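You operate a simulated robot arm through the tools that you are given. There is no shell and no other tool. Be economical: measure what you need, move in short steps, check, and stop when the job is done.

Carry out the task below with a simulated robot arm. There is one attempt and no reset: what you move stays moved.

Task
Play the green record at the speed printed on it.
Fine: record on the platter, arm clip to FREE, arm over the record, speed knob, then CUE.

It is judged by the outcome, as a careful person would: the job done as asked, and still so three seconds after it is handed in. It fails if anything else is knocked over, pushed out of place, dropped, spilled or broken.

Robot
A 7-joint arm with a two-finger parallel gripper, fixed in place. Base frame: the origin is at the foot of the arm, x ahead of it, y to its left, z up. Units: mm, rad, N and s.
With the tool pointing down near the work surface it reaches from about 220 to 740 mm from the base axis. Its first joint turns from -2.897 to 2.897 rad. Payload 1.57 kg.
Tool frame: the origin (TCP) lies between the finger pads and is the grasp point; the fingertips stand 30 mm ahead of it; z points along the fingers, y is the line along which they close. The gripper opens to 110 mm. The fingers are 24 mm wide and 12 mm thick; the gripper's body (48 by 112 mm) begins 78 mm behind the TCP.
Orientation is told as [roll, pitch, yaw] about the base's x, y, z axes, in that order, counted from this pose: with the fingers straight down and closing along the base's y, the tool's x points along the base's -x, its y along +y and its z along -z.

Tools
- The arm moves only by the tool arm_command. Its arguments are lists of equal length, an entry for each row: "fingers": the opening, from 0 (shut) to 1 (fully open); "dp": the shift along the base's x, y, z in units of 30 mm (1.0 is 30 mm), a list of three; "delta_rot": the turn, a rotation vector about the base's x, y, z in units of 6 degrees (1.0 is 6 degrees), a list of three. In form: {"fingers": [fingers, ...], "dp": [[dx, dy, dz], ...], "delta_rot": [[ax, ay, az], ...]}. A call has 1 to 20 rows; each row shifts and turns the commanded pose from where the row before left it. A call with a number of a shift or a turn outside -1 to 1 is refused whole. A row lasts 0.2 s, in which the tool goes at most 50 mm and 0.15 rad; a call with a longer step from one row to the next is refused whole, and so is a gripper value outside its range. Where a pose cannot be reached the arm comes as near as it can. A force on the tool above 40 N (or 10 N above the force at the start of the call, whichever is more), or a blocked arm, ends the call early, and 0.2 s more pass. Each finger travels about 45 mm/s and halts on what it meets, pressing with about 31 N; the grip force reading is that of the motor and also rises with nothing between the fingers. The clock runs only during rows and for 0.2 s after the last one: add rows that do not move to give the fingers time. The reply holds the time, the measured pose of the TCP, the force on the tool along the base axes, the opening and the grip force, in the units named above and with some noise, with the torque about the TCP (base axes, N m) and any sound that the robot's microphone picked up.
- Cameras (640 x 400 px; columns grow to the right, rows downward): "scene" is fixed at [400.3, -500.1, 1429.6]; the picture's right is [1.00, -0.02, 0.00], its down [-0.01, -0.40, -0.92] and it looks along [0.01, 0.92, -0.40] (base axes); focal length 373 px, centre (320, 200). "wrist" rides on the gripper at [70, 16, -141] in the tool frame; the picture's right is [-0.23, 0.97, 0.00], its down [-0.86, -0.20, -0.48] and it looks along [-0.47, -0.11, 0.88] (tool axes); focal length 222 px, centre (320, 200). There is no depth. A picture from a camera that has moved, and an enlarged one, comes with that camera's place and axes in the base frame and with its lens.
- grab_frame(camera): a new picture of that camera. It takes no simulated time.
- lift_body(by): slides the trunk up (or, below 0, down) by that many mm; the arm rides with it, the base frame stays. It gives what a move gives, with no picture.
- zoom(camera, box): a new picture of the part [left, top, right, bottom] of that camera's present view, enlarged. It takes no simulated time.
- job_done(): hands the job in; it is judged then, once.

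Go step by step. Nothing tells you positions but the pictures and the camera data: compare them with the known pose of the tool, close in by small moves and look again before you grip or let go. The budget is 120 turns and 84 pictures, counting those below and the enlarged ones. Unless the task says otherwise, let go and move clear before handing in, and close with one line.

The tools are called after "Call:" as a command line: name --argument value ..., lists and objects as JSON in quotes. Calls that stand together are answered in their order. arm_command: Moves the arm, as the interface text tells. Its arguments: {"type":"object","properties":{"fingers":{"type":"array","items":{"type":"number"}},"dp":{"type":"array","items":{"type":"array","items":{"type":"number"}}},"delta_rot":{"type":"array","items":{"type":"array","items":{"type":"number"}}}},"required":["fingers","dp","delta_rot"]} The other tools are called the same way: lift_body (by) slides the trunk up or down; grab_frame (camera) takes a picture; zoom (camera, box) takes an enlarged picture of a part of a camera's view; job_done () hands the job in.

At the start:

```text
t: 0.0
tool_pos: [141.0, 356.3, 1126.4]
ee_rot: [-0.001, 0.001, 0.001]
contact_force: [-0.2, 0.0, 0.7]
moment: [0.02, -0.01, -0.01]
width: 110.1
finger_force: 0.2
trunk travel left (down, up): [-500.0, 90.0]
```

scene: 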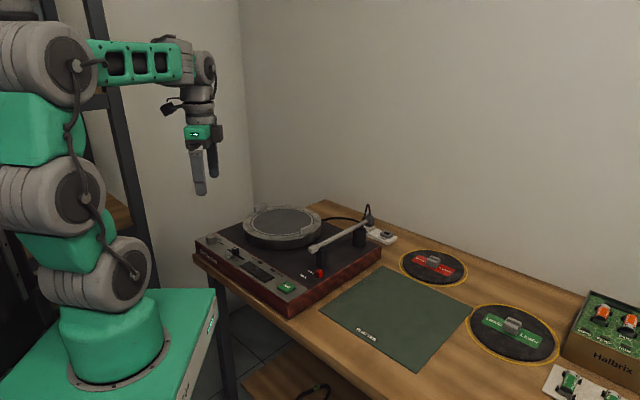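
wrist: 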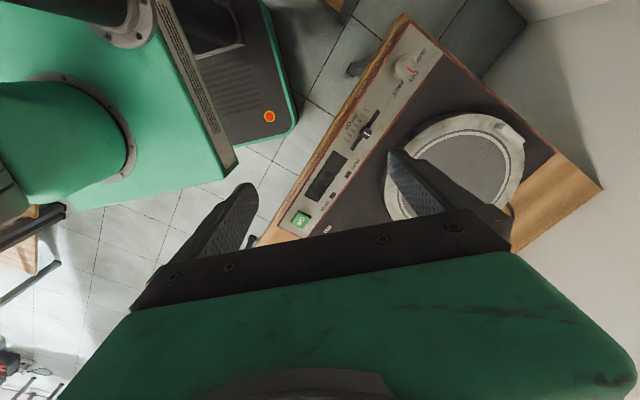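

I see a turntable on a table, a red and a green record with handle-like labels, and a box at the right. I'll zoom in to read the details first.

Call:
zoom --camera "scene" --box '[190, 190, 400, 321]'

Call:
zoom --camera "scene" --box '[390, 240, 640, 396]'

Call:
zoom --camera "wrist" --box '[250, 10, 570, 250]'

```text
3.05 times, centred on (295, 256) of scene
camera zoom: at [400.3, -500.1, 1429.6], right [1.0, -0.02, 0.0], down [-0.01, -0.4, -0.92], along [0.01, 0.92, -0.4], focal length 1136 px, centre (396, 31)
```

zoom: 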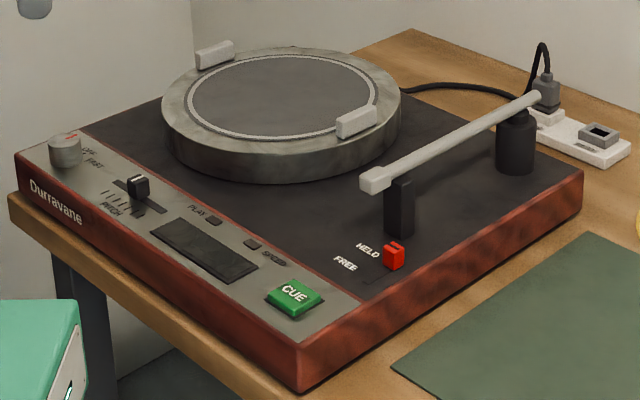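

```text
2.56 times, centred on (515, 318) of scene
camera zoom: at [400.3, -500.1, 1429.6], right [1.0, -0.02, 0.0], down [-0.01, -0.4, -0.92], along [0.01, 0.92, -0.4], focal length 954 px, centre (-179, -102)
```

zoom: 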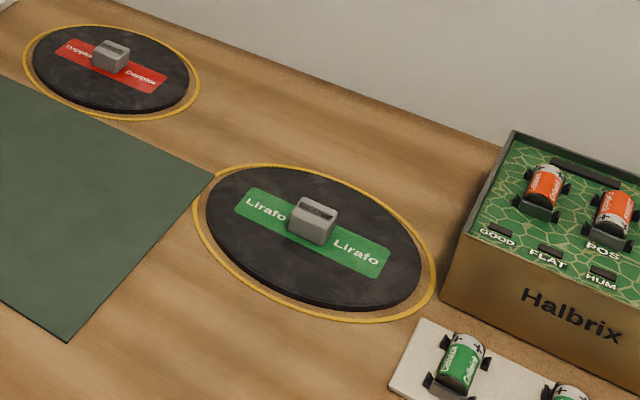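

```text
1.67 times, centred on (410, 130) of wrist
camera zoom: at [71.9, 374.3, 1267.9], right [0.23, 0.97, 0.0], down [0.86, -0.2, 0.48], along [0.47, -0.11, -0.88], focal length 370 px, centre (170, 317)
```

zoom: 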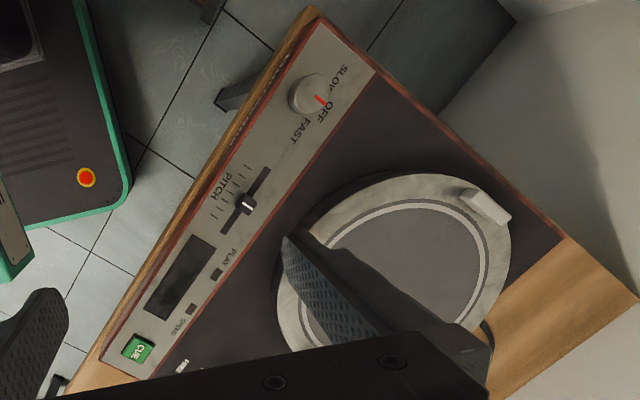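

The turntable top is near z≈860 around (320,270), and the green record is far out near (840,140). I'll swing the arm that way at height for a closer look with the wrist camera.

Call:
arm_command --fingers '[1, 1, 1, 1, 1, 1, 1, 1, 1, 1, 1, 1, 1, 1, 1, 1]' --dp '[[0.96, -0.43, 0], [0.96, -0.43, 0], [0.96, -0.43, 0], [0.96, -0.43, 0], [0.96, -0.43, 0], [0.96, -0.43, 0], [0.96, -0.43, 0], [0.96, -0.43, 0], [0.96, -0.43, 0], [0.96, -0.43, 0], [0.96, -0.43, 0], [0.96, -0.43, 0], [0.96, -0.43, 0], [0.96, -0.43, 0], [0.96, -0.43, 0], [0.96, -0.43, 0]]' --delta_rot '[[0, 0, 0], [0, 0, 0], [0, 0, 0], [0, 0, 0], [0, 0, 0], [0, 0, 0], [0, 0, 0], [0, 0, 0], [0, 0, 0], [0, 0, 0], [0, 0, 0], [0, 0, 0], [0, 0, 0], [0, 0, 0], [0, 0, 0], [0, 0, 0]]'

Call:
grab_frame --camera "wrist"

Call:
grab_frame --camera "scene"

```text
t: 3.4
tool_pos: [601.7, 152.0, 1126.7]
ee_rot: [0.0, 0.001, -0.001]
contact_force: [-0.2, 0.2, 0.2]
moment: [0.03, 0.02, 0.01]
width: 110.1
finger_force: 0.0
trunk travel left (down, up): [-500.0, 90.0]
```

```text
78 pictures are left
camera wrist: at [532.6, 168.6, 1268.1], right [0.23, 0.97, 0.0], down [0.86, -0.2, 0.48], along [0.47, -0.11, -0.88], focal length 222 px, centre (320, 200)
```

wrist: 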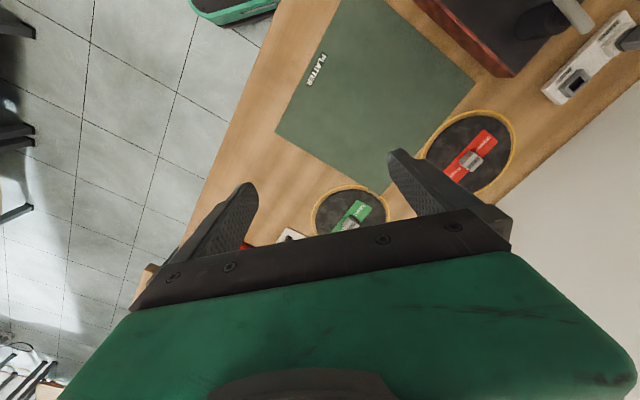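

```text
77 pictures are left
```

scene: 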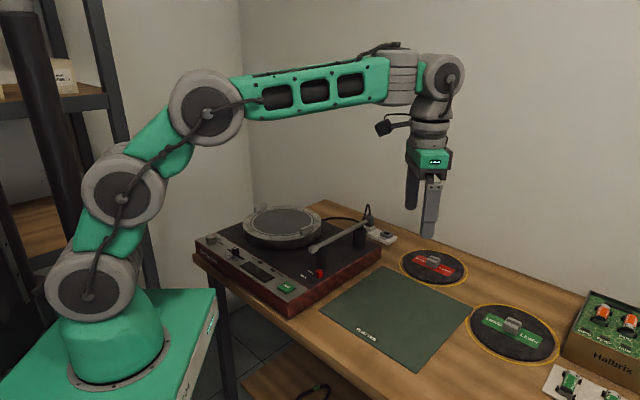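

I'll zoom on the green label and the mat.

Call:
zoom --camera "wrist" --box '[300, 180, 400, 242]'

Call:
zoom --camera "scene" --box '[460, 295, 570, 364]'

Call:
zoom --camera "wrist" --box '[250, 0, 490, 150]'

```text
6.40 times, centred on (350, 211) of wrist
camera zoom: at [532.6, 168.6, 1268.1], right [0.23, 0.97, 0.0], down [0.86, -0.2, 0.48], along [0.47, -0.11, -0.88], focal length 1422 px, centre (128, 130)
```

zoom: 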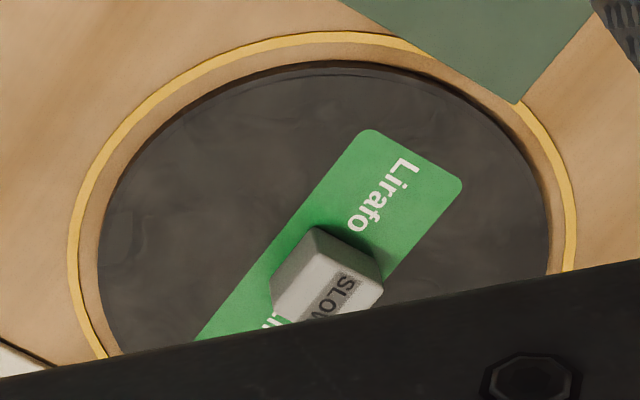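

```text
5.80 times, centred on (515, 330) of scene
camera zoom: at [400.3, -500.1, 1429.6], right [1.0, -0.02, 0.0], down [-0.01, -0.4, -0.92], along [0.01, 0.92, -0.4], focal length 2161 px, centre (-810, -551)
```

zoom: 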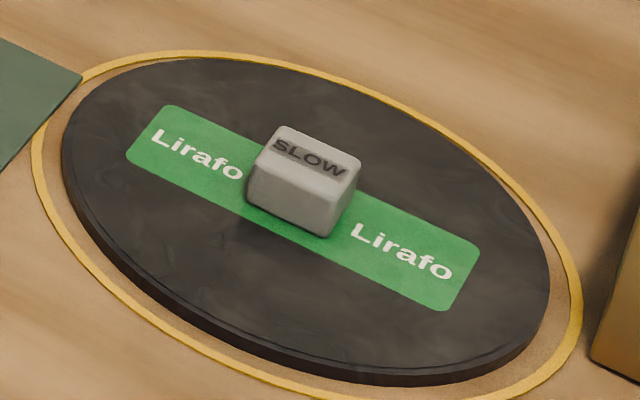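

```text
2.67 times, centred on (370, 75) of wrist
camera zoom: at [532.6, 168.6, 1268.1], right [0.23, 0.97, 0.0], down [0.86, -0.2, 0.48], along [0.47, -0.11, -0.88], focal length 592 px, centre (187, 533)
```

zoom: 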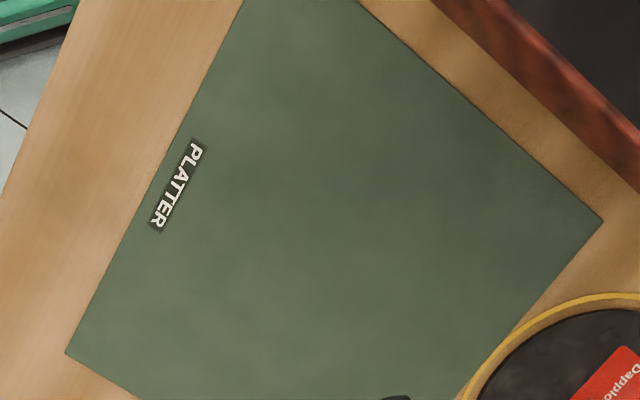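

The green record says SLOW. I'll now test how far out the arm reaches at height before going near the record.

Call:
arm_command --fingers '[1, 1, 1, 1, 1, 1, 1, 1]' --dp '[[0.95, 0, 0], [0.95, 0, 0], [0.95, 0, 0], [0.95, 0, 0], [0.95, 0, 0], [0.95, 0, 0], [0.95, 0, 0], [0.95, 0, 0]]' --delta_rot '[[0, 0, 0], [0, 0, 0], [0, 0, 0], [0, 0, 0], [0, 0, 0], [0, 0, 0], [0, 0, 0], [0, 0, 0]]'

Call:
grab_frame --camera "scene"

Call:
grab_frame --camera "wrist"

```text
t: 5.2
tool_pos: [676.6, 145.3, 1123.0]
ee_rot: [0.001, -0.001, 0.0]
contact_force: [0.5, 0.2, 0.0]
moment: [0.04, 0.0, 0.03]
width: 109.8
finger_force: 0.1
out of reach, approached as far as the arm can: row 3, 4, 5, 6, 7, 8
trunk travel left (down, up): [-500.0, 90.0]
```

```text
73 pictures are left
```

scene: 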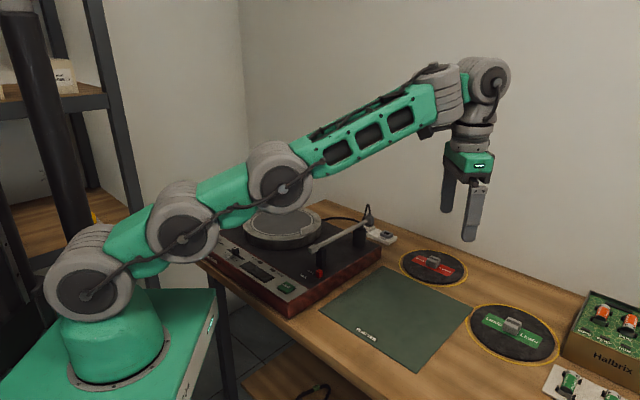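

```text
72 pictures are left
camera wrist: at [606.5, 163.6, 1262.8], right [0.23, 0.97, 0.0], down [0.86, -0.2, 0.48], along [0.47, -0.11, -0.88], focal length 222 px, centre (320, 200)
```

wrist: 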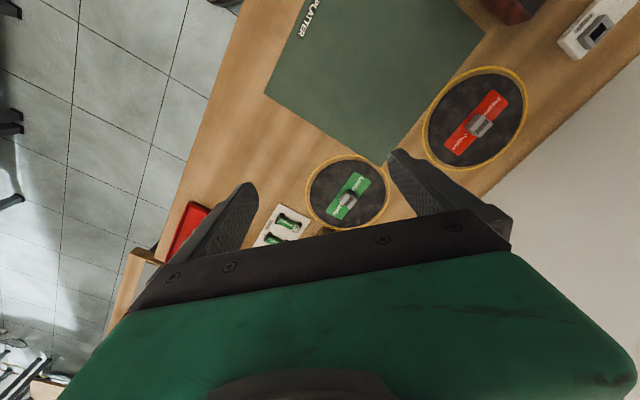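

The arm is fully stretched at ~690 mm, so I'll need to grip the handle with the tool tilted ~45° outward, closing along the label's direction. I'll retract, yaw by ~49° and tilt, then look.

Call:
arm_command --fingers '[1, 1, 1, 1, 1, 1, 1, 1, 1]' --dp '[[-0.5, -0.5, 0], [-0.5, -0.5, 0], [-0.5, -0.5, 0], [-0.5, -0.5, 0], [-0.5, -0.5, 0], [-0.5, -0.5, 0], [-0.5, -0.5, 0], [-0.5, -0.5, 0], [0, 0, 0]]' --delta_rot '[[0, 0, 1], [0, 0, 1], [0, 0, 1], [0, 0, 1], [0, 0, 1], [0, 0, 1], [0, 0, 1], [0, 0, 1], [0, 0, 0.2]]'

Call:
arm_command --fingers '[1, 1, 1, 1, 1, 1, 1, 1]' --dp '[[0.5, 0.5, 0], [0.5, 0.5, 0], [0.5, 0.5, 0], [0.5, 0.5, 0], [0.5, 0.5, 0], [0.5, 0.5, 0], [0.5, 0.5, 0], [0, 0, 0]]' --delta_rot '[[0.758, -0.652, 0], [0.758, -0.652, 0], [0.758, -0.652, 0], [0.758, -0.652, 0], [0.758, -0.652, 0], [0.758, -0.652, 0], [0.758, -0.652, 0], [0.379, -0.326, 0]]'

Call:
lift_body --by -80

Call:
grab_frame --camera "wrist"

Call:
grab_frame --camera "scene"

```text
t: 7.2
tool_pos: [554.2, 25.8, 1120.7]
ee_rot: [0.0, 0.0, 0.861]
contact_force: [0.0, -0.6, 0.0]
moment: [-0.01, -0.01, -0.02]
width: 110.1
finger_force: 0.2
trunk travel left (down, up): [-500.0, 90.0]
```

```text
t: 9.0
tool_pos: [660.6, 131.3, 1121.8]
ee_rot: [-0.002, -0.787, 0.861]
contact_force: [0.7, 0.0, -0.3]
moment: [-0.03, 0.04, 0.02]
width: 110.1
finger_force: 0.1
trunk travel left (down, up): [-500.0, 90.0]
```

```text
t: 10.2
tool_pos: [659.4, 132.3, 1041.4]
ee_rot: [0.0, -0.785, 0.859]
contact_force: [-0.3, -1.0, 0.1]
moment: [-0.02, -0.01, 0.0]
width: 110.2
finger_force: 0.0
trunk travel left (down, up): [-420.0, 170.0]
```

```text
71 pictures are left
camera wrist: at [550.6, 30.3, 1091.9], right [-0.63, 0.76, 0.16], down [0.33, 0.07, 0.94], along [0.7, 0.65, -0.29], focal length 222 px, centre (320, 200)
```

wrist: 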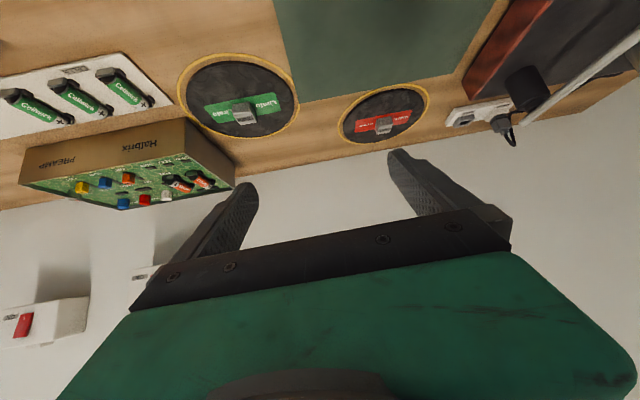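

```text
70 pictures are left
```

scene: 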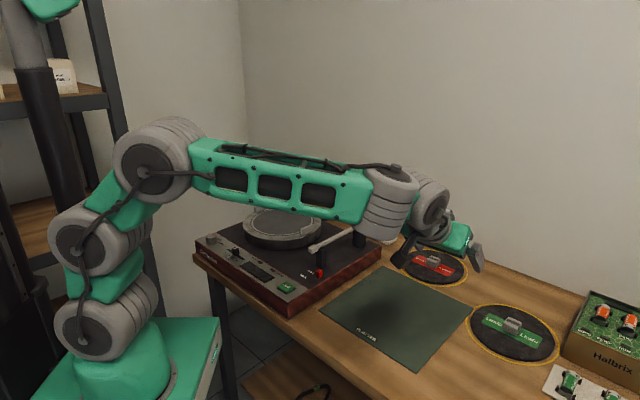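

The two views agree on the handle at about (847,166,825). I'll move to just above and behind it and check reach.

Call:
arm_command --fingers '[0.7, 0.7, 0.7, 0.7, 0.7, 0.7, 0.7, 0.7]' --dp '[[0.75, 0.11, -0.63], [0.75, 0.11, -0.63], [0.75, 0.11, -0.63], [0.75, 0.11, -0.63], [0.75, 0.11, -0.63], [0.75, 0.11, -0.63], [0.75, 0.11, -0.63], [0.75, 0.11, -0.63]]' --delta_rot '[[0, 0, 0], [0, 0, 0], [0, 0, 0], [0, 0, 0], [0, 0, 0], [0, 0, 0], [0, 0, 0], [0, 0, 0]]'

Call:
grab_frame --camera "wrist"

Call:
zoom --camera "scene" --box '[420, 230, 580, 330]'

```text
t: 12.0
tool_pos: [835.5, 156.5, 891.5]
ee_rot: [-0.004, -0.786, 0.861]
contact_force: [-0.8, 1.3, 0.6]
moment: [-0.03, 0.04, 0.01]
width: 77.0
finger_force: 0.1
out of reach, approached as far as the arm can: row 8
trunk travel left (down, up): [-420.0, 170.0]
```

```text
69 pictures are left
camera wrist: at [725.4, 55.3, 940.9], right [-0.63, 0.76, 0.16], down [0.32, 0.07, 0.94], along [0.7, 0.65, -0.29], focal length 222 px, centre (320, 200)
```

wrist: 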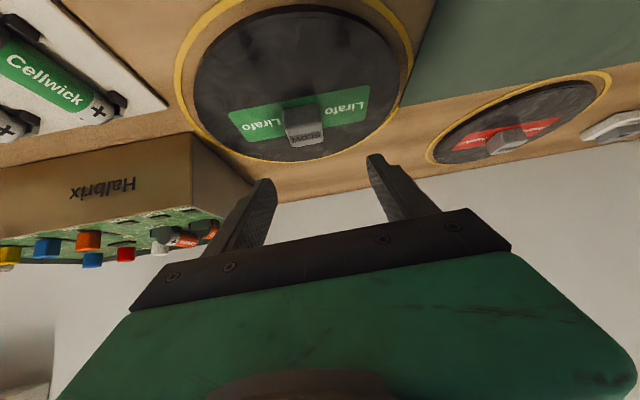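

```text
4.00 times, centred on (500, 280) of scene
camera zoom: at [400.3, -500.1, 1429.6], right [1.0, -0.02, 0.0], down [-0.01, -0.4, -0.92], along [0.01, 0.92, -0.4], focal length 1491 px, centre (-400, -120)
```

zoom: 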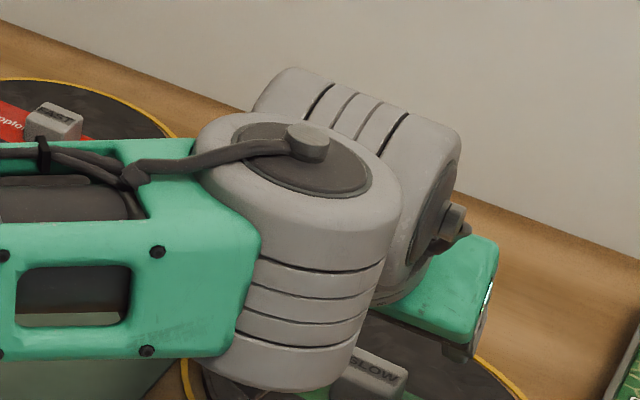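

The arm holds this pose at its reach limit, and lowering the trunk carries it straight down. I'll nudge sideways a bit and lower partway, then look.

Call:
lift_body --by -28

Call:
grab_frame --camera "wrist"

```text
t: 12.7
tool_pos: [835.1, 156.9, 860.6]
ee_rot: [0.003, -0.786, 0.858]
contact_force: [0.2, -0.5, 0.2]
moment: [0.01, -0.02, -0.01]
width: 76.9
finger_force: 0.0
trunk travel left (down, up): [-392.0, 198.0]
```

```text
67 pictures are left
camera wrist: at [725.2, 55.2, 911.0], right [-0.63, 0.76, 0.16], down [0.33, 0.07, 0.94], along [0.7, 0.65, -0.29], focal length 222 px, centre (320, 200)
```

wrist: 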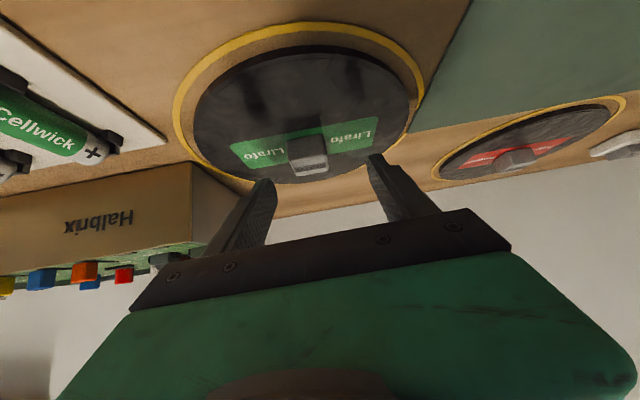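

Alignment looks good; lowering another 14 mm and rechecking.

Call:
lift_body --by -14

Call:
zoom --camera "wrist" --box '[200, 100, 440, 250]'

```text
t: 13.3
tool_pos: [834.2, 155.9, 847.7]
ee_rot: [0.001, -0.784, 0.859]
contact_force: [-0.5, 0.0, 0.7]
moment: [0.01, 0.02, 0.02]
width: 77.0
finger_force: 0.0
trunk travel left (down, up): [-378.0, 212.0]
```

```text
2.67 times, centred on (320, 175) of wrist
camera zoom: at [725.2, 55.2, 896.8], right [-0.63, 0.76, 0.16], down [0.33, 0.07, 0.94], along [0.7, 0.65, -0.29], focal length 592 px, centre (320, 267)
```

zoom: 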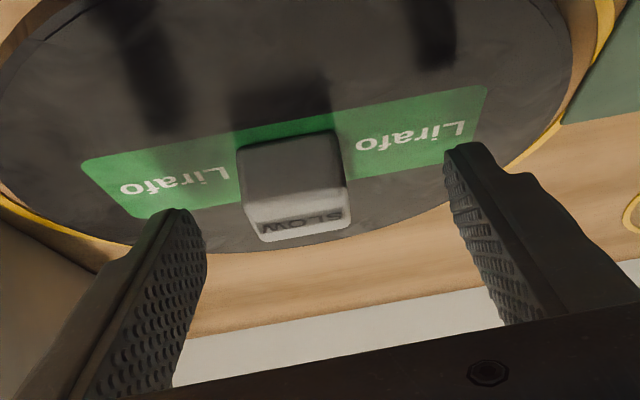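

The handle sits slightly left of the fingers' midline; I'll shift ~3 mm and lower 5 mm more.

Call:
arm_command --fingers '[0.7, 0.7]' --dp '[[0.05, -0.09, 0], [0, 0, 0]]' --delta_rot '[[0, 0, 0], [0, 0, 0]]'

Call:
lift_body --by -5

Call:
zoom --camera "wrist" --box '[200, 100, 440, 250]'

```text
t: 13.9
tool_pos: [834.7, 154.7, 845.2]
ee_rot: [0.0, -0.783, 0.859]
contact_force: [1.4, -0.4, -0.2]
moment: [-0.01, -0.03, -0.02]
width: 76.9
finger_force: 0.0
trunk travel left (down, up): [-378.0, 212.0]
```

```text
t: 14.5
tool_pos: [834.2, 153.2, 841.9]
ee_rot: [-0.002, -0.785, 0.858]
contact_force: [-0.4, 0.1, -0.2]
moment: [0.0, 0.02, -0.01]
width: 77.2
finger_force: 0.1
trunk travel left (down, up): [-373.0, 217.0]
```

```text
2.67 times, centred on (320, 175) of wrist
camera zoom: at [725.5, 52.5, 891.6], right [-0.63, 0.76, 0.16], down [0.33, 0.07, 0.94], along [0.7, 0.65, -0.29], focal length 592 px, centre (320, 267)
```

zoom: 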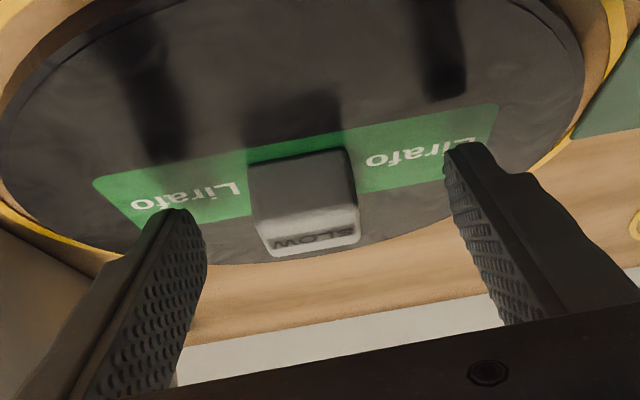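

The pads already overlap the handle. I'll go 3 mm lower, then close.

Call:
lift_body --by -3

Call:
arm_command --fingers '[0.5, 0.3, 0.1, 0.1, 0.1, 0.1]' --dp '[[0, 0, 0], [0, 0, 0], [0, 0, 0], [0, 0, 0], [0, 0, 0], [0, 0, 0]]' --delta_rot '[[0, 0, 0], [0, 0, 0], [0, 0, 0], [0, 0, 0], [0, 0, 0], [0, 0, 0]]'

Call:
grab_frame --camera "wrist"

```text
t: 15.0
tool_pos: [834.0, 154.8, 837.1]
ee_rot: [-0.002, -0.784, 0.859]
contact_force: [0.1, 1.0, -0.8]
moment: [-0.02, 0.01, 0.0]
width: 77.0
finger_force: 0.2
trunk travel left (down, up): [-370.0, 220.0]
```

```text
t: 16.4
tool_pos: [835.4, 153.8, 839.0]
ee_rot: [-0.002, -0.783, 0.859]
contact_force: [-0.1, -0.5, 1.0]
moment: [0.05, 0.09, -0.02]
width: 31.2
finger_force: 31.2
trunk travel left (down, up): [-370.0, 220.0]
```

```text
64 pictures are left
camera wrist: at [725.5, 52.6, 888.7], right [-0.63, 0.76, 0.16], down [0.33, 0.07, 0.94], along [0.7, 0.65, -0.29], focal length 222 px, centre (320, 200)
```

wrist: 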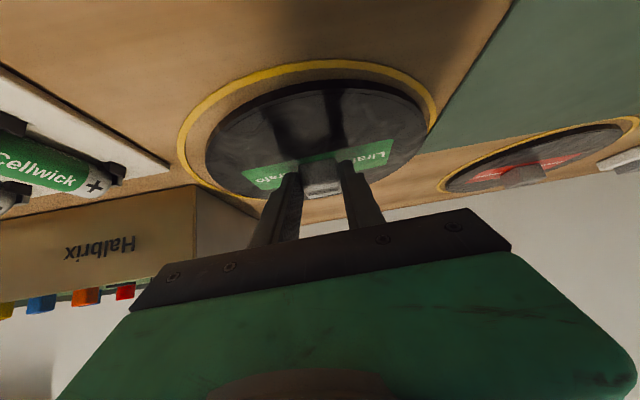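

Gripped at 31 mm. I'll lift with the trunk and check.

Call:
lift_body --by 110

Call:
grab_frame --camera "wrist"

Call:
grab_frame --camera "scene"

```text
t: 17.8
tool_pos: [834.2, 153.6, 949.0]
ee_rot: [0.001, -0.784, 0.859]
contact_force: [0.6, -0.4, -1.1]
moment: [0.01, 0.03, -0.01]
width: 31.4
finger_force: 31.2
trunk travel left (down, up): [-480.0, 110.0]
```

```text
63 pictures are left
camera wrist: at [725.6, 52.5, 998.2], right [-0.63, 0.76, 0.16], down [0.33, 0.07, 0.94], along [0.7, 0.65, -0.29], focal length 222 px, centre (320, 200)
```

wrist: 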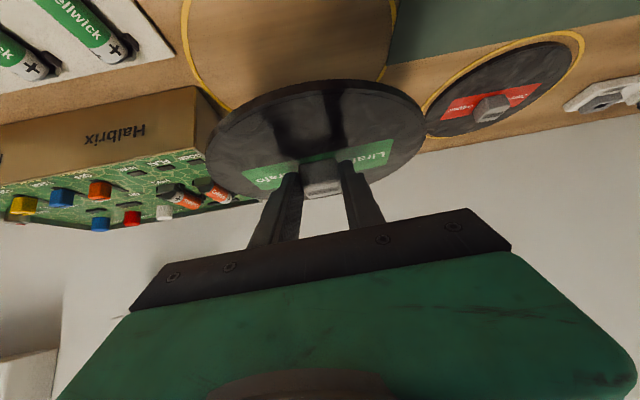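

```text
62 pictures are left
```

scene: 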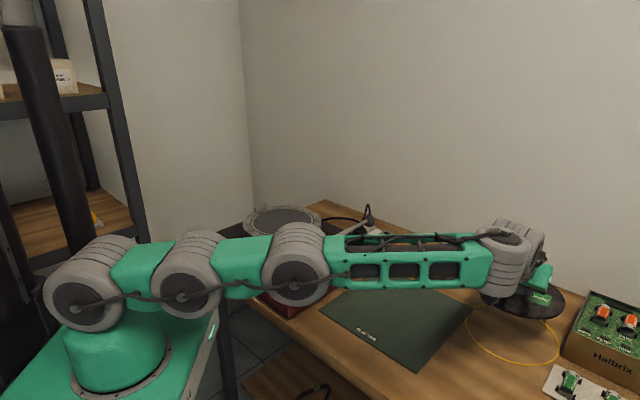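

The record lifted cleanly. I estimate the platter centre at about (292,567) with its top near z≈890. I'll retract and rise, then carry it over the platter high above the tonearm.

Call:
arm_command --fingers '[0.1, 0.1, 0.1, 0.1, 0.1, 0.1, 0.1, 0.1, 0.1, 0.1, 0.1, 0.1, 0.1, 0.1]' --dp '[[-0.4, -0.1, 0.2], [-0.8, -0.13, 0.3], [-0.8, -0.13, 0.3], [-0.8, -0.13, 0.3], [-0.8, -0.13, 0.3], [-0.8, -0.13, 0.3], [-0.8, -0.13, 0.3], [-0.8, -0.13, 0.3], [-0.8, -0.13, 0.3], [-0.8, -0.13, 0.3], [-0.8, -0.13, 0.3], [-0.8, -0.13, 0.3], [-0.8, -0.13, 0.3], [-0.8, -0.13, 0.3]]' --delta_rot '[[0, 0, 0], [0, 0, 0], [0, 0, 0], [0, 0, 0], [0, 0, 0], [0, 0, 0], [0, 0, 0], [0, 0, 0], [0, 0, 0], [0, 0, 0], [0, 0, 0], [0, 0, 0], [0, 0, 0], [0, 0, 0]]'

Call:
grab_frame --camera "scene"

```text
t: 20.8
tool_pos: [510.1, 98.8, 1072.0]
ee_rot: [0.0, -0.782, 0.861]
contact_force: [-0.6, 0.4, -0.7]
moment: [-0.02, 0.02, 0.03]
width: 31.4
finger_force: 31.1
trunk travel left (down, up): [-480.0, 110.0]
```

```text
61 pictures are left
```

scene: 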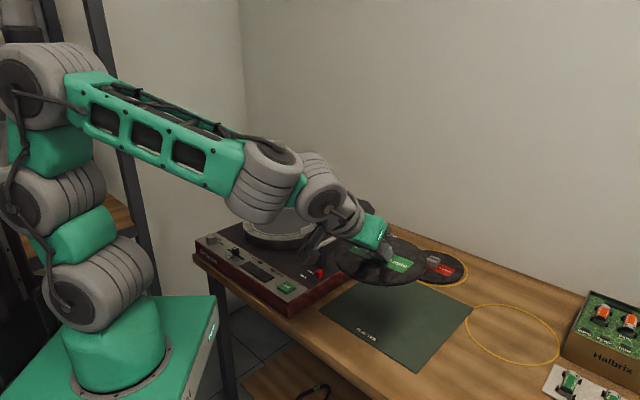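

Now carry across to above the platter.

Call:
arm_command --fingers '[0.1, 0.1, 0.1, 0.1, 0.1, 0.1, 0.1, 0.1, 0.1, 0.1, 0.1, 0.1, 0.1, 0.1, 0.1, 0.1, 0.1, 0.1, 0.1]' --dp '[[-0.2, 0.4, 0], [-0.42, 0.84, 0], [-0.42, 0.84, 0], [-0.42, 0.84, 0], [-0.42, 0.84, 0], [-0.42, 0.84, 0], [-0.42, 0.84, 0], [-0.42, 0.84, 0], [-0.42, 0.84, 0], [-0.42, 0.84, 0], [-0.42, 0.84, 0], [-0.42, 0.84, 0], [-0.42, 0.84, 0], [-0.42, 0.84, 0], [-0.42, 0.84, 0], [-0.42, 0.84, 0], [-0.42, 0.84, 0], [-0.42, 0.84, 0], [-0.2, 0.5, 0]]' --delta_rot '[[0, 0, 0], [0, 0, 0], [0, 0, 0], [0, 0, 0], [0, 0, 0], [0, 0, 0], [0, 0, 0], [0, 0, 0], [0, 0, 0], [0, 0, 0], [0, 0, 0], [0, 0, 0], [0, 0, 0], [0, 0, 0], [0, 0, 0], [0, 0, 0], [0, 0, 0], [0, 0, 0], [0, 0, 0]]'

Call:
grab_frame --camera "scene"

Call:
grab_frame --camera "wrist"

```text
t: 24.8
tool_pos: [283.5, 553.5, 1072.2]
ee_rot: [-0.002, -0.784, 0.858]
contact_force: [0.0, 0.2, -0.8]
moment: [-0.02, 0.01, 0.02]
width: 31.4
finger_force: 30.4
trunk travel left (down, up): [-480.0, 110.0]
```

```text
60 pictures are left
```

scene: 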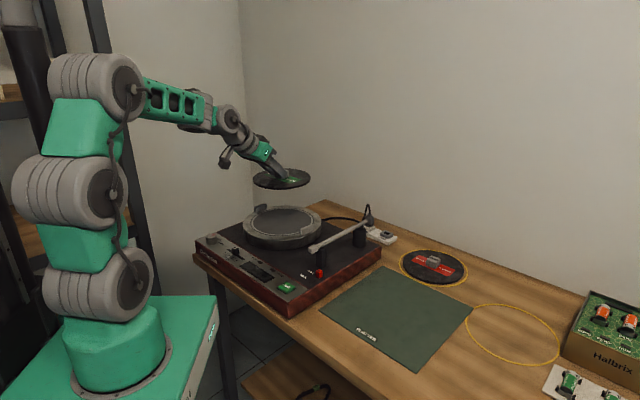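

```text
59 pictures are left
camera wrist: at [173.4, 453.9, 1122.6], right [-0.63, 0.76, 0.16], down [0.33, 0.07, 0.94], along [0.7, 0.65, -0.29], focal length 222 px, centre (320, 200)
```

wrist: 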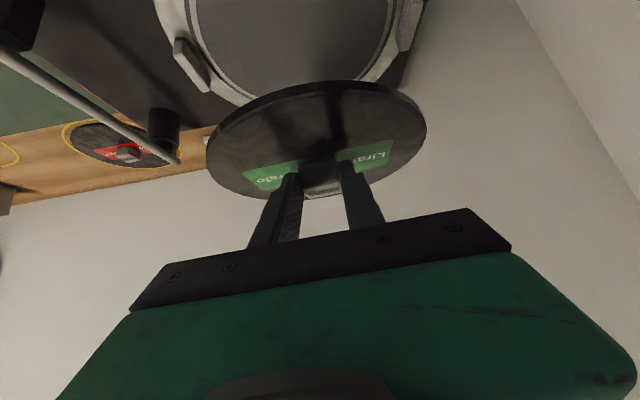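

Over the platter. I'll zoom both views to measure the centring.

Call:
zoom --camera "scene" --box '[210, 150, 370, 250]'

Call:
zoom --camera "wrist" --box '[140, 0, 460, 200]'

```text
4.00 times, centred on (290, 200) of scene
camera zoom: at [400.3, -500.1, 1429.6], right [1.0, -0.02, 0.0], down [-0.01, -0.4, -0.92], along [0.01, 0.92, -0.4], focal length 1491 px, centre (440, 200)
```

zoom: 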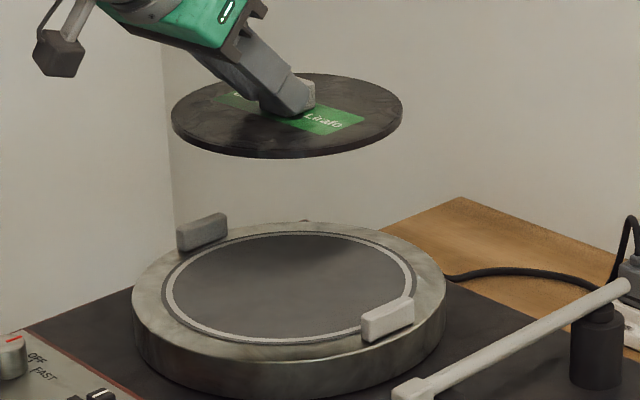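

```text
2.00 times, centred on (300, 100) of wrist
camera zoom: at [173.4, 453.9, 1122.6], right [-0.63, 0.76, 0.16], down [0.33, 0.07, 0.94], along [0.7, 0.65, -0.29], focal length 444 px, centre (360, 400)
```

zoom: 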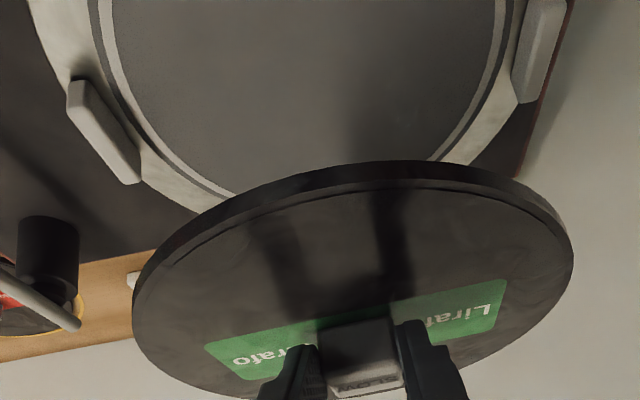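

Everything is nearly centred. I'll lower to ~30 mm above the blocks and compare again, where errors shrink.

Call:
arm_command --fingers '[0.1, 0.1, 0.1, 0.1, 0.1]' --dp '[[0, 0, -0.7], [0, 0, -0.8], [0, 0, -0.8], [0, 0, -0.7], [0, 0.1, -0.4]]' --delta_rot '[[0, 0, 0], [0, 0, 0], [0, 0, 0], [0, 0, 0], [0, 0, 0]]'

Call:
zoom --camera "scene" --box '[230, 170, 350, 245]'

Call:
zoom --camera "wrist" --box '[140, 0, 460, 200]'

```text
t: 26.0
tool_pos: [285.8, 558.7, 967.4]
ee_rot: [-0.001, -0.783, 0.86]
contact_force: [0.3, -0.7, -1.5]
moment: [-0.03, 0.04, -0.04]
width: 30.8
finger_force: 30.4
trunk travel left (down, up): [-480.0, 110.0]
```

```text
5.33 times, centred on (290, 208) of scene
camera zoom: at [400.3, -500.1, 1429.6], right [1.0, -0.02, 0.0], down [-0.01, -0.4, -0.92], along [0.01, 0.92, -0.4], focal length 1988 px, centre (480, 160)
```

zoom: 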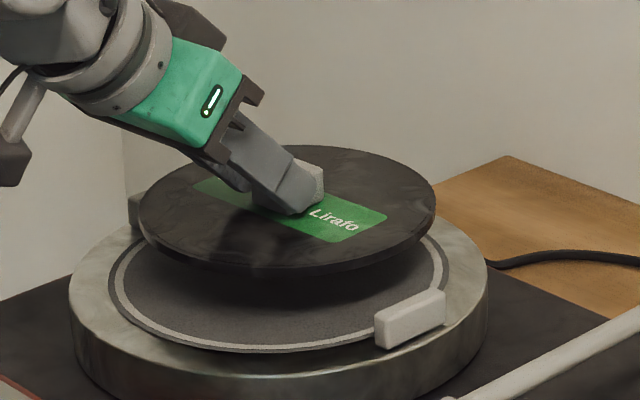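

```text
2.00 times, centred on (300, 100) of wrist
camera zoom: at [175.7, 456.9, 1018.2], right [-0.63, 0.76, 0.16], down [0.33, 0.07, 0.94], along [0.7, 0.65, -0.29], focal length 444 px, centre (360, 400)
```

zoom: 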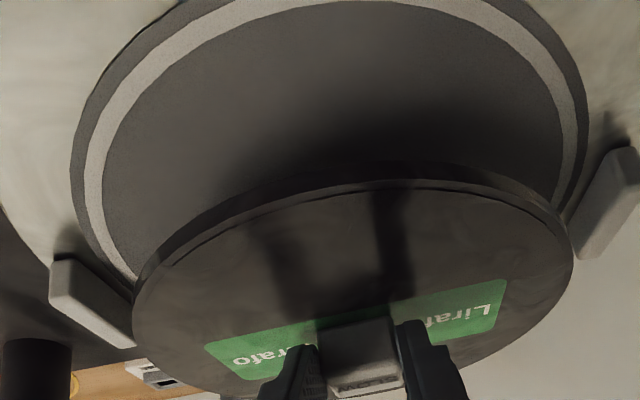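

Relative comparison says the record should move about −6.5 mm in x. I'll do that, lower 15 mm, and recheck.

Call:
arm_command --fingers '[0.1, 0.1]' --dp '[[-0.22, -0.02, -0.2], [0, 0, -0.3]]' --delta_rot '[[0, 0, 0], [0, 0, 0]]'

Call:
zoom --camera "scene" --box '[230, 170, 350, 245]'

Call:
grab_frame --camera "wrist"

```text
t: 26.6
tool_pos: [278.4, 558.8, 955.2]
ee_rot: [0.0, -0.785, 0.859]
contact_force: [0.3, 0.2, -0.8]
moment: [-0.03, 0.0, 0.01]
width: 31.2
finger_force: 31.1
trunk travel left (down, up): [-480.0, 110.0]
```

```text
5.33 times, centred on (290, 208) of scene
camera zoom: at [400.3, -500.1, 1429.6], right [1.0, -0.02, 0.0], down [-0.01, -0.4, -0.92], along [0.01, 0.92, -0.4], focal length 1988 px, centre (480, 160)
```

zoom: 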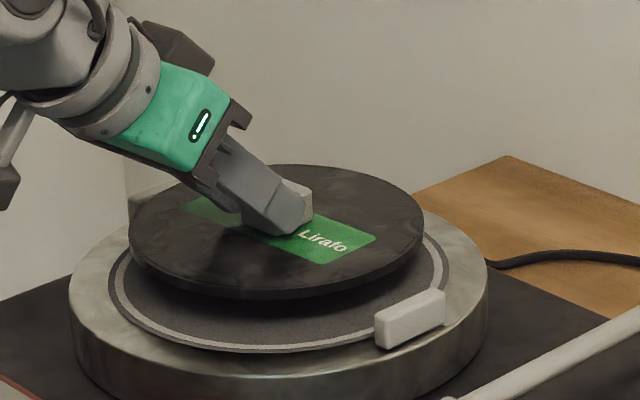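

```text
53 pictures are left
camera wrist: at [168.7, 456.7, 1004.6], right [-0.63, 0.76, 0.16], down [0.33, 0.07, 0.94], along [0.7, 0.65, -0.29], focal length 222 px, centre (320, 200)
```

wrist: 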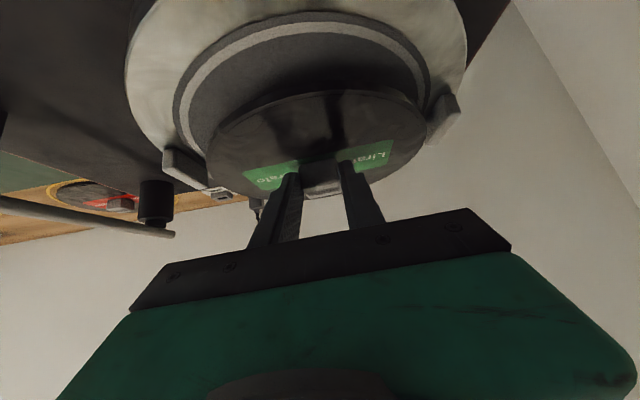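

Columns match now. Lowering 20 mm gently and checking the force.

Call:
arm_command --fingers '[0.1, 0.1, 0.1, 0.1]' --dp '[[0.05, 0, -0.2], [0, 0, -0.2], [0, 0, -0.15], [0, 0, -0.1]]' --delta_rot '[[0, 0, 0], [0, 0, 0], [0, 0, 0], [0, 0, 0]]'

Call:
zoom --camera "scene" --box '[230, 170, 350, 245]'

Call:
zoom --camera "wrist" --box '[140, 0, 460, 200]'

```text
t: 27.6
tool_pos: [281.0, 557.0, 935.6]
ee_rot: [0.0, -0.784, 0.859]
contact_force: [-0.4, 0.4, -0.9]
moment: [-0.05, 0.03, 0.0]
width: 31.2
finger_force: 31.0
trunk travel left (down, up): [-480.0, 110.0]
```

```text
5.33 times, centred on (290, 208) of scene
camera zoom: at [400.3, -500.1, 1429.6], right [1.0, -0.02, 0.0], down [-0.01, -0.4, -0.92], along [0.01, 0.92, -0.4], focal length 1988 px, centre (480, 160)
```

zoom: 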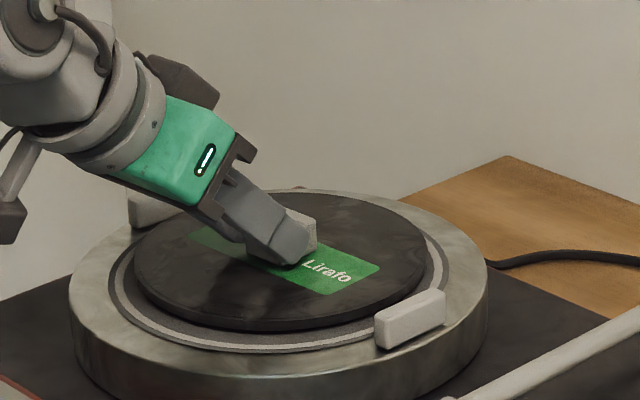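

```text
2.00 times, centred on (300, 100) of wrist
camera zoom: at [170.5, 456.7, 985.1], right [-0.63, 0.76, 0.16], down [0.33, 0.07, 0.94], along [0.7, 0.65, -0.29], focal length 444 px, centre (360, 400)
```

zoom: 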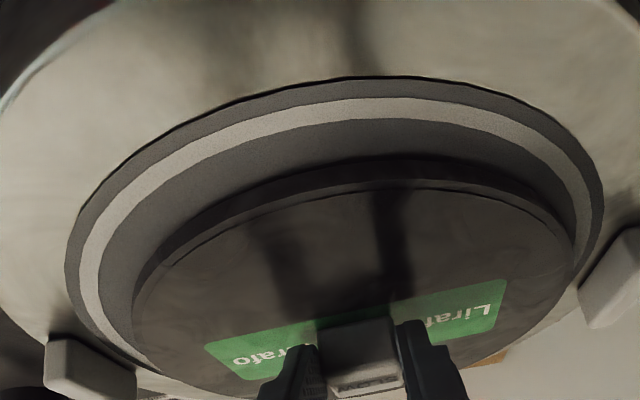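

Both views say the record is concentric within ~3 mm and ~9 mm above the platter. Lowering in small steps to contact.

Call:
arm_command --fingers '[0.1, 0.1, 0.1, 0.1]' --dp '[[-0.03, 0.02, -0.1], [0, 0, -0.1], [0, 0, -0.05], [0, 0, 0]]' --delta_rot '[[0, 0, 0], [0, 0, 0], [0, 0, 0], [0, 0, 0]]'

Call:
zoom --camera "scene" --box '[240, 190, 336, 250]'

```text
t: 28.6
tool_pos: [278.9, 560.5, 929.8]
ee_rot: [0.003, -0.79, 0.858]
contact_force: [0.6, 1.2, 15.1]
moment: [-0.46, 0.16, -0.02]
width: 31.2
finger_force: 31.4
trunk travel left (down, up): [-480.0, 110.0]
```

```text
6.67 times, centred on (288, 220) of scene
camera zoom: at [400.3, -500.1, 1429.6], right [1.0, -0.02, 0.0], down [-0.01, -0.4, -0.92], along [0.01, 0.92, -0.4], focal length 2486 px, centre (533, 67)
```

zoom: 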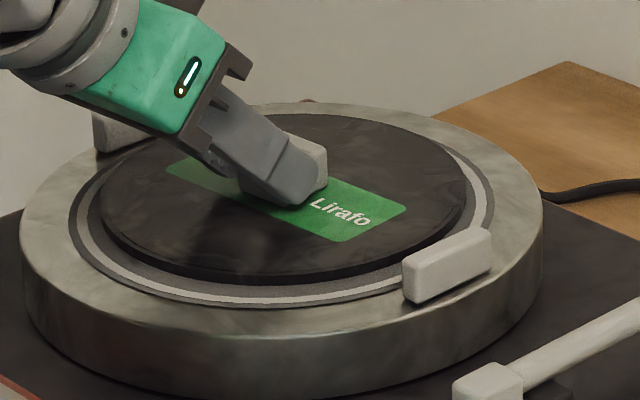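

The record touches the platter, centred. I'll relieve the pressure, open, and retreat along the tool axis.

Call:
arm_command --fingers '[0.1, 0.35, 0.5, 0.6, 0.6]' --dp '[[0, 0, 0.07], [0, 0, 0], [0, 0, 0], [0, 0, 0], [0, 0, 0]]' --delta_rot '[[0, 0, 0], [0, 0, 0], [0, 0, 0], [0, 0, 0], [0, 0, 0]]'

Call:
arm_command --fingers '[0.6, 0.6, 0.6, 0.6, 0.6, 0.6]' --dp '[[-0.1, -0.12, 0.3], [-0.3, -0.35, 0.5], [-0.4, -0.46, 0.6], [-0.4, -0.46, 0.6], [-0.4, -0.46, 0.6], [-0.4, -0.46, 0.6]]' --delta_rot '[[0, 0, 0], [0, 0, 0], [0, 0, 0], [0, 0, 0], [0, 0, 0], [0, 0, 0]]'

Call:
zoom --camera "scene" --box '[190, 170, 398, 300]'

Call:
grab_frame --camera "wrist"

```text
t: 29.8
tool_pos: [277.9, 558.9, 929.2]
ee_rot: [-0.003, -0.785, 0.86]
contact_force: [-0.8, 0.5, -0.5]
moment: [0.03, -0.02, -0.01]
width: 65.7
finger_force: 0.0
trunk travel left (down, up): [-480.0, 110.0]
```

```text
t: 31.2
tool_pos: [219.3, 488.0, 1025.5]
ee_rot: [-0.002, -0.785, 0.858]
contact_force: [-0.2, 0.4, -0.1]
moment: [0.01, 0.0, -0.03]
width: 66.3
finger_force: 0.0
trunk travel left (down, up): [-480.0, 110.0]
```

```text
3.08 times, centred on (294, 235) of scene
camera zoom: at [400.3, -500.1, 1429.6], right [1.0, -0.02, 0.0], down [-0.01, -0.4, -0.92], along [0.01, 0.92, -0.4], focal length 1147 px, centre (400, 92)
```

zoom: 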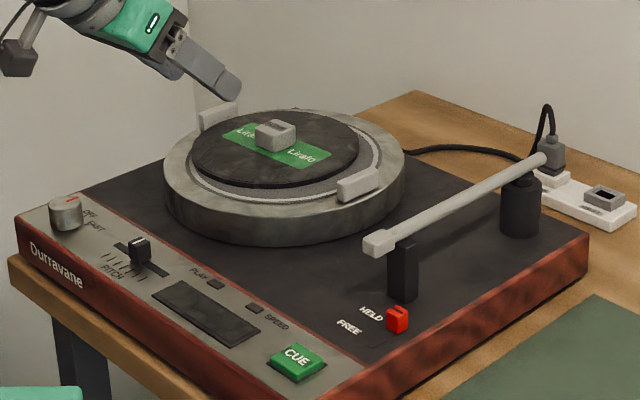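

```text
48 pictures are left
camera wrist: at [110.0, 388.2, 1076.8], right [-0.63, 0.76, 0.16], down [0.33, 0.07, 0.94], along [0.7, 0.65, -0.29], focal length 222 px, centre (320, 200)
```

wrist: 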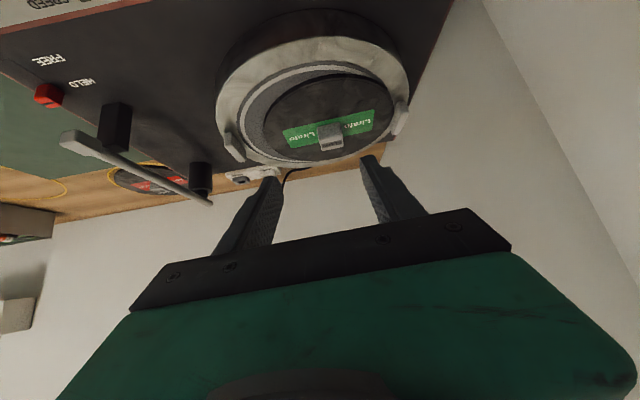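

The record seems to have shifted a bit to the back-left on release. I'll zoom in.

Call:
zoom --camera "scene" --box '[236, 190, 332, 250]'

Call:
zoom --camera "wrist" --box '[200, 20, 424, 160]'

```text
6.67 times, centred on (284, 220) of scene
camera zoom: at [400.3, -500.1, 1429.6], right [1.0, -0.02, 0.0], down [-0.01, -0.4, -0.92], along [0.01, 0.92, -0.4], focal length 2486 px, centre (560, 67)
```

zoom: 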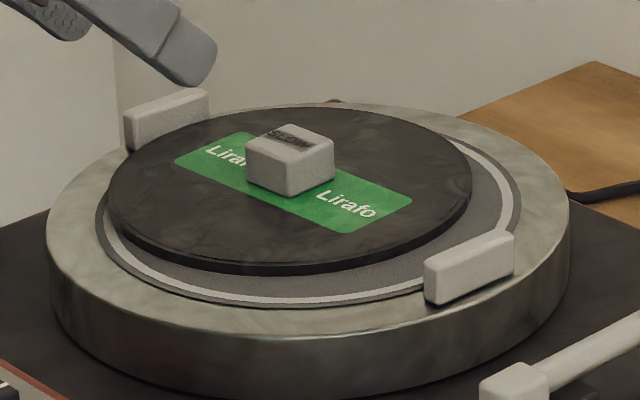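

```text
2.86 times, centred on (312, 90) of wrist
camera zoom: at [110.0, 388.2, 1076.8], right [-0.63, 0.76, 0.16], down [0.33, 0.07, 0.94], along [0.7, 0.65, -0.29], focal length 635 px, centre (343, 514)
```

zoom: 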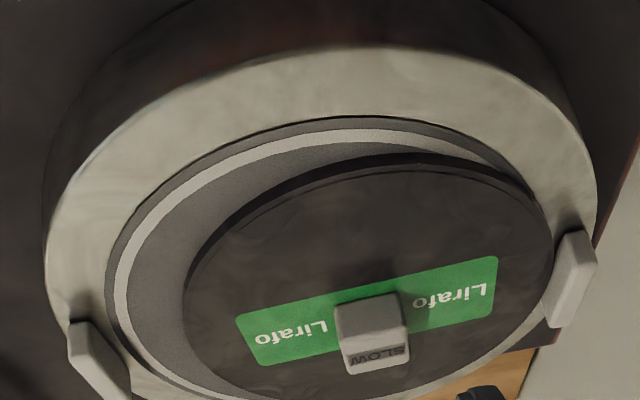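

It slid ~13 mm along the closing direction during release. I'll go back to the same pose with fingers wider and close: that pulls the handle back to centre, then I'll open in small increments.

Call:
arm_command --fingers '[0.85, 0.85, 0.85, 0.85, 0.85, 0.85, 0.85]' --dp '[[0, 0, 0], [0.4, 0.46, -0.6], [0.4, 0.46, -0.6], [0.4, 0.46, -0.6], [0.4, 0.46, -0.6], [0.3, 0.35, -0.5], [0.1, 0.12, -0.2]]' --delta_rot '[[0, 0, 0], [0, 0, 0], [0, 0, 0], [0, 0, 0], [0, 0, 0], [0, 0, 0], [0, 0, 0]]'

Call:
zoom --camera "wrist" --box '[140, 40, 460, 240]'

```text
t: 32.8
tool_pos: [279.6, 559.2, 932.2]
ee_rot: [0.0, -0.783, 0.859]
contact_force: [-0.1, -0.9, 0.0]
moment: [0.06, -0.04, 0.02]
width: 93.4
finger_force: 0.2
trunk travel left (down, up): [-480.0, 110.0]
```

```text
2.00 times, centred on (300, 140) of wrist
camera zoom: at [169.1, 457.3, 982.6], right [-0.63, 0.76, 0.16], down [0.33, 0.07, 0.94], along [0.7, 0.65, -0.29], focal length 444 px, centre (360, 320)
```

zoom: 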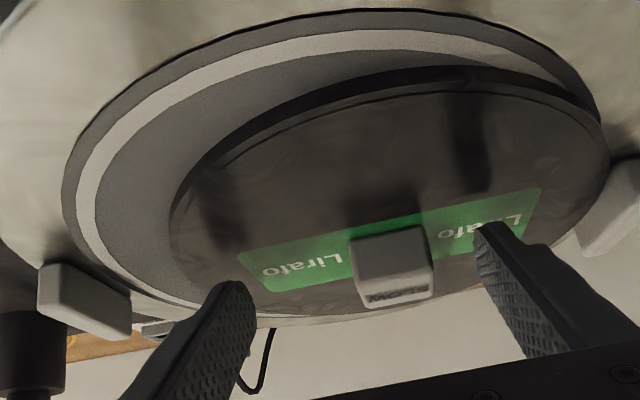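

Handle is between the fingers. Closing.

Call:
arm_command --fingers '[0.6, 0.5, 0.4, 0.3, 0.25, 0.25]' --dp '[[0, 0, 0], [0, 0, 0], [0, 0, 0], [0, 0, 0], [0, 0, 0], [0, 0, 0]]' --delta_rot '[[0, 0, 0], [0, 0, 0], [0, 0, 0], [0, 0, 0], [0, 0, 0], [0, 0, 0]]'

Call:
zoom --camera "scene" --box '[236, 190, 332, 250]'

Call:
zoom --camera "wrist" --box '[140, 40, 460, 240]'

```text
t: 34.2
tool_pos: [278.3, 558.0, 931.8]
ee_rot: [-0.002, -0.783, 0.858]
contact_force: [-0.5, 1.1, 0.2]
moment: [0.0, -0.06, 0.05]
width: 31.3
finger_force: 30.0
trunk travel left (down, up): [-480.0, 110.0]
```

```text
6.67 times, centred on (284, 220) of scene
camera zoom: at [400.3, -500.1, 1429.6], right [1.0, -0.02, 0.0], down [-0.01, -0.4, -0.92], along [0.01, 0.92, -0.4], focal length 2486 px, centre (560, 67)
```

zoom: 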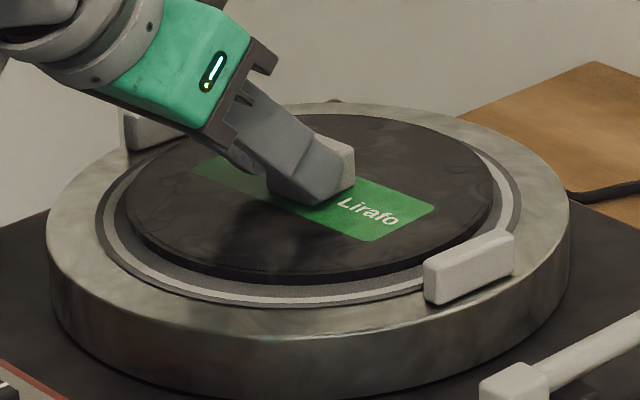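

```text
2.00 times, centred on (300, 140) of wrist
camera zoom: at [168.9, 457.1, 982.8], right [-0.63, 0.76, 0.16], down [0.33, 0.07, 0.94], along [0.7, 0.65, -0.29], focal length 444 px, centre (360, 320)
```

zoom: 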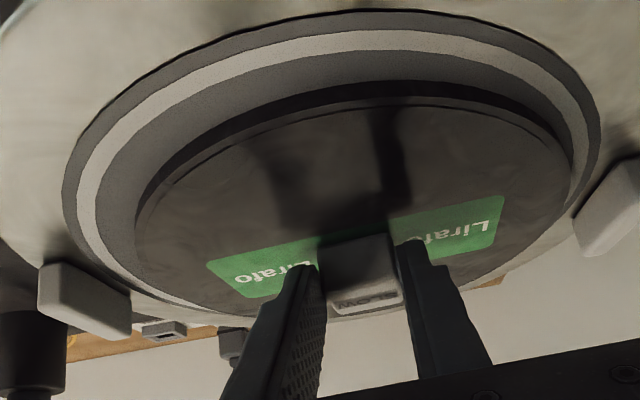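

x is centred, but the front gap shows the record sits ~9 mm too far in +y. I'll lift 3 mm, shift y −9, and compare.

Call:
arm_command --fingers '[0.2, 0.2, 0.2]' --dp '[[0, 0, 0.1], [0, -0.3, 0], [0, 0, 0]]' --delta_rot '[[0, 0, 0], [0, 0, 0], [0, 0, 0]]'

Call:
zoom --camera "scene" --box '[236, 190, 332, 250]'

Call:
zoom --camera "wrist" --box '[140, 40, 460, 240]'

```text
t: 35.0
tool_pos: [278.4, 548.5, 936.1]
ee_rot: [-0.004, -0.785, 0.859]
contact_force: [-1.2, -0.4, -0.8]
moment: [-0.03, 0.02, -0.01]
width: 31.3
finger_force: 31.0
trunk travel left (down, up): [-480.0, 110.0]
```

```text
6.67 times, centred on (284, 220) of scene
camera zoom: at [400.3, -500.1, 1429.6], right [1.0, -0.02, 0.0], down [-0.01, -0.4, -0.92], along [0.01, 0.92, -0.4], focal length 2486 px, centre (560, 67)
```

zoom: 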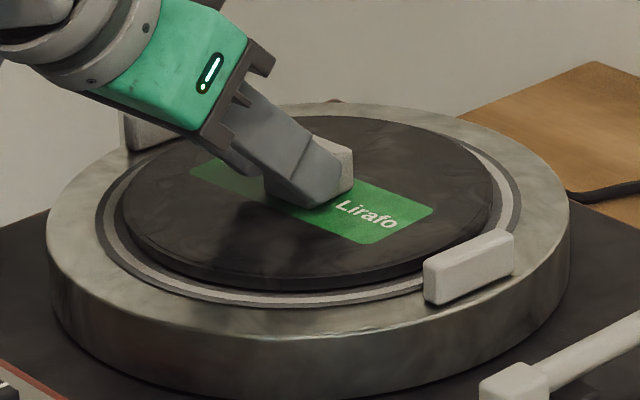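

```text
2.00 times, centred on (300, 140) of wrist
camera zoom: at [168.7, 447.9, 986.1], right [-0.63, 0.76, 0.16], down [0.33, 0.07, 0.94], along [0.7, 0.65, -0.29], focal length 444 px, centre (360, 320)
```

zoom: 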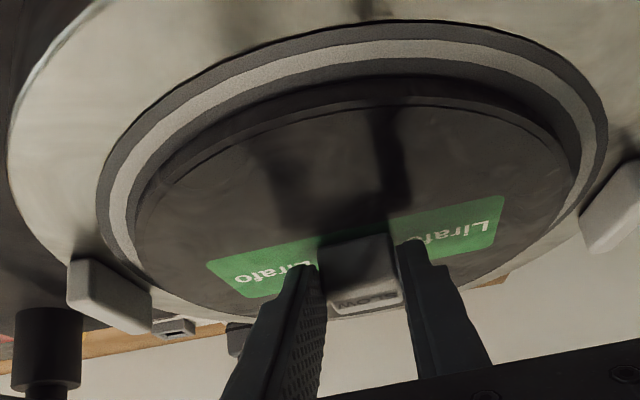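

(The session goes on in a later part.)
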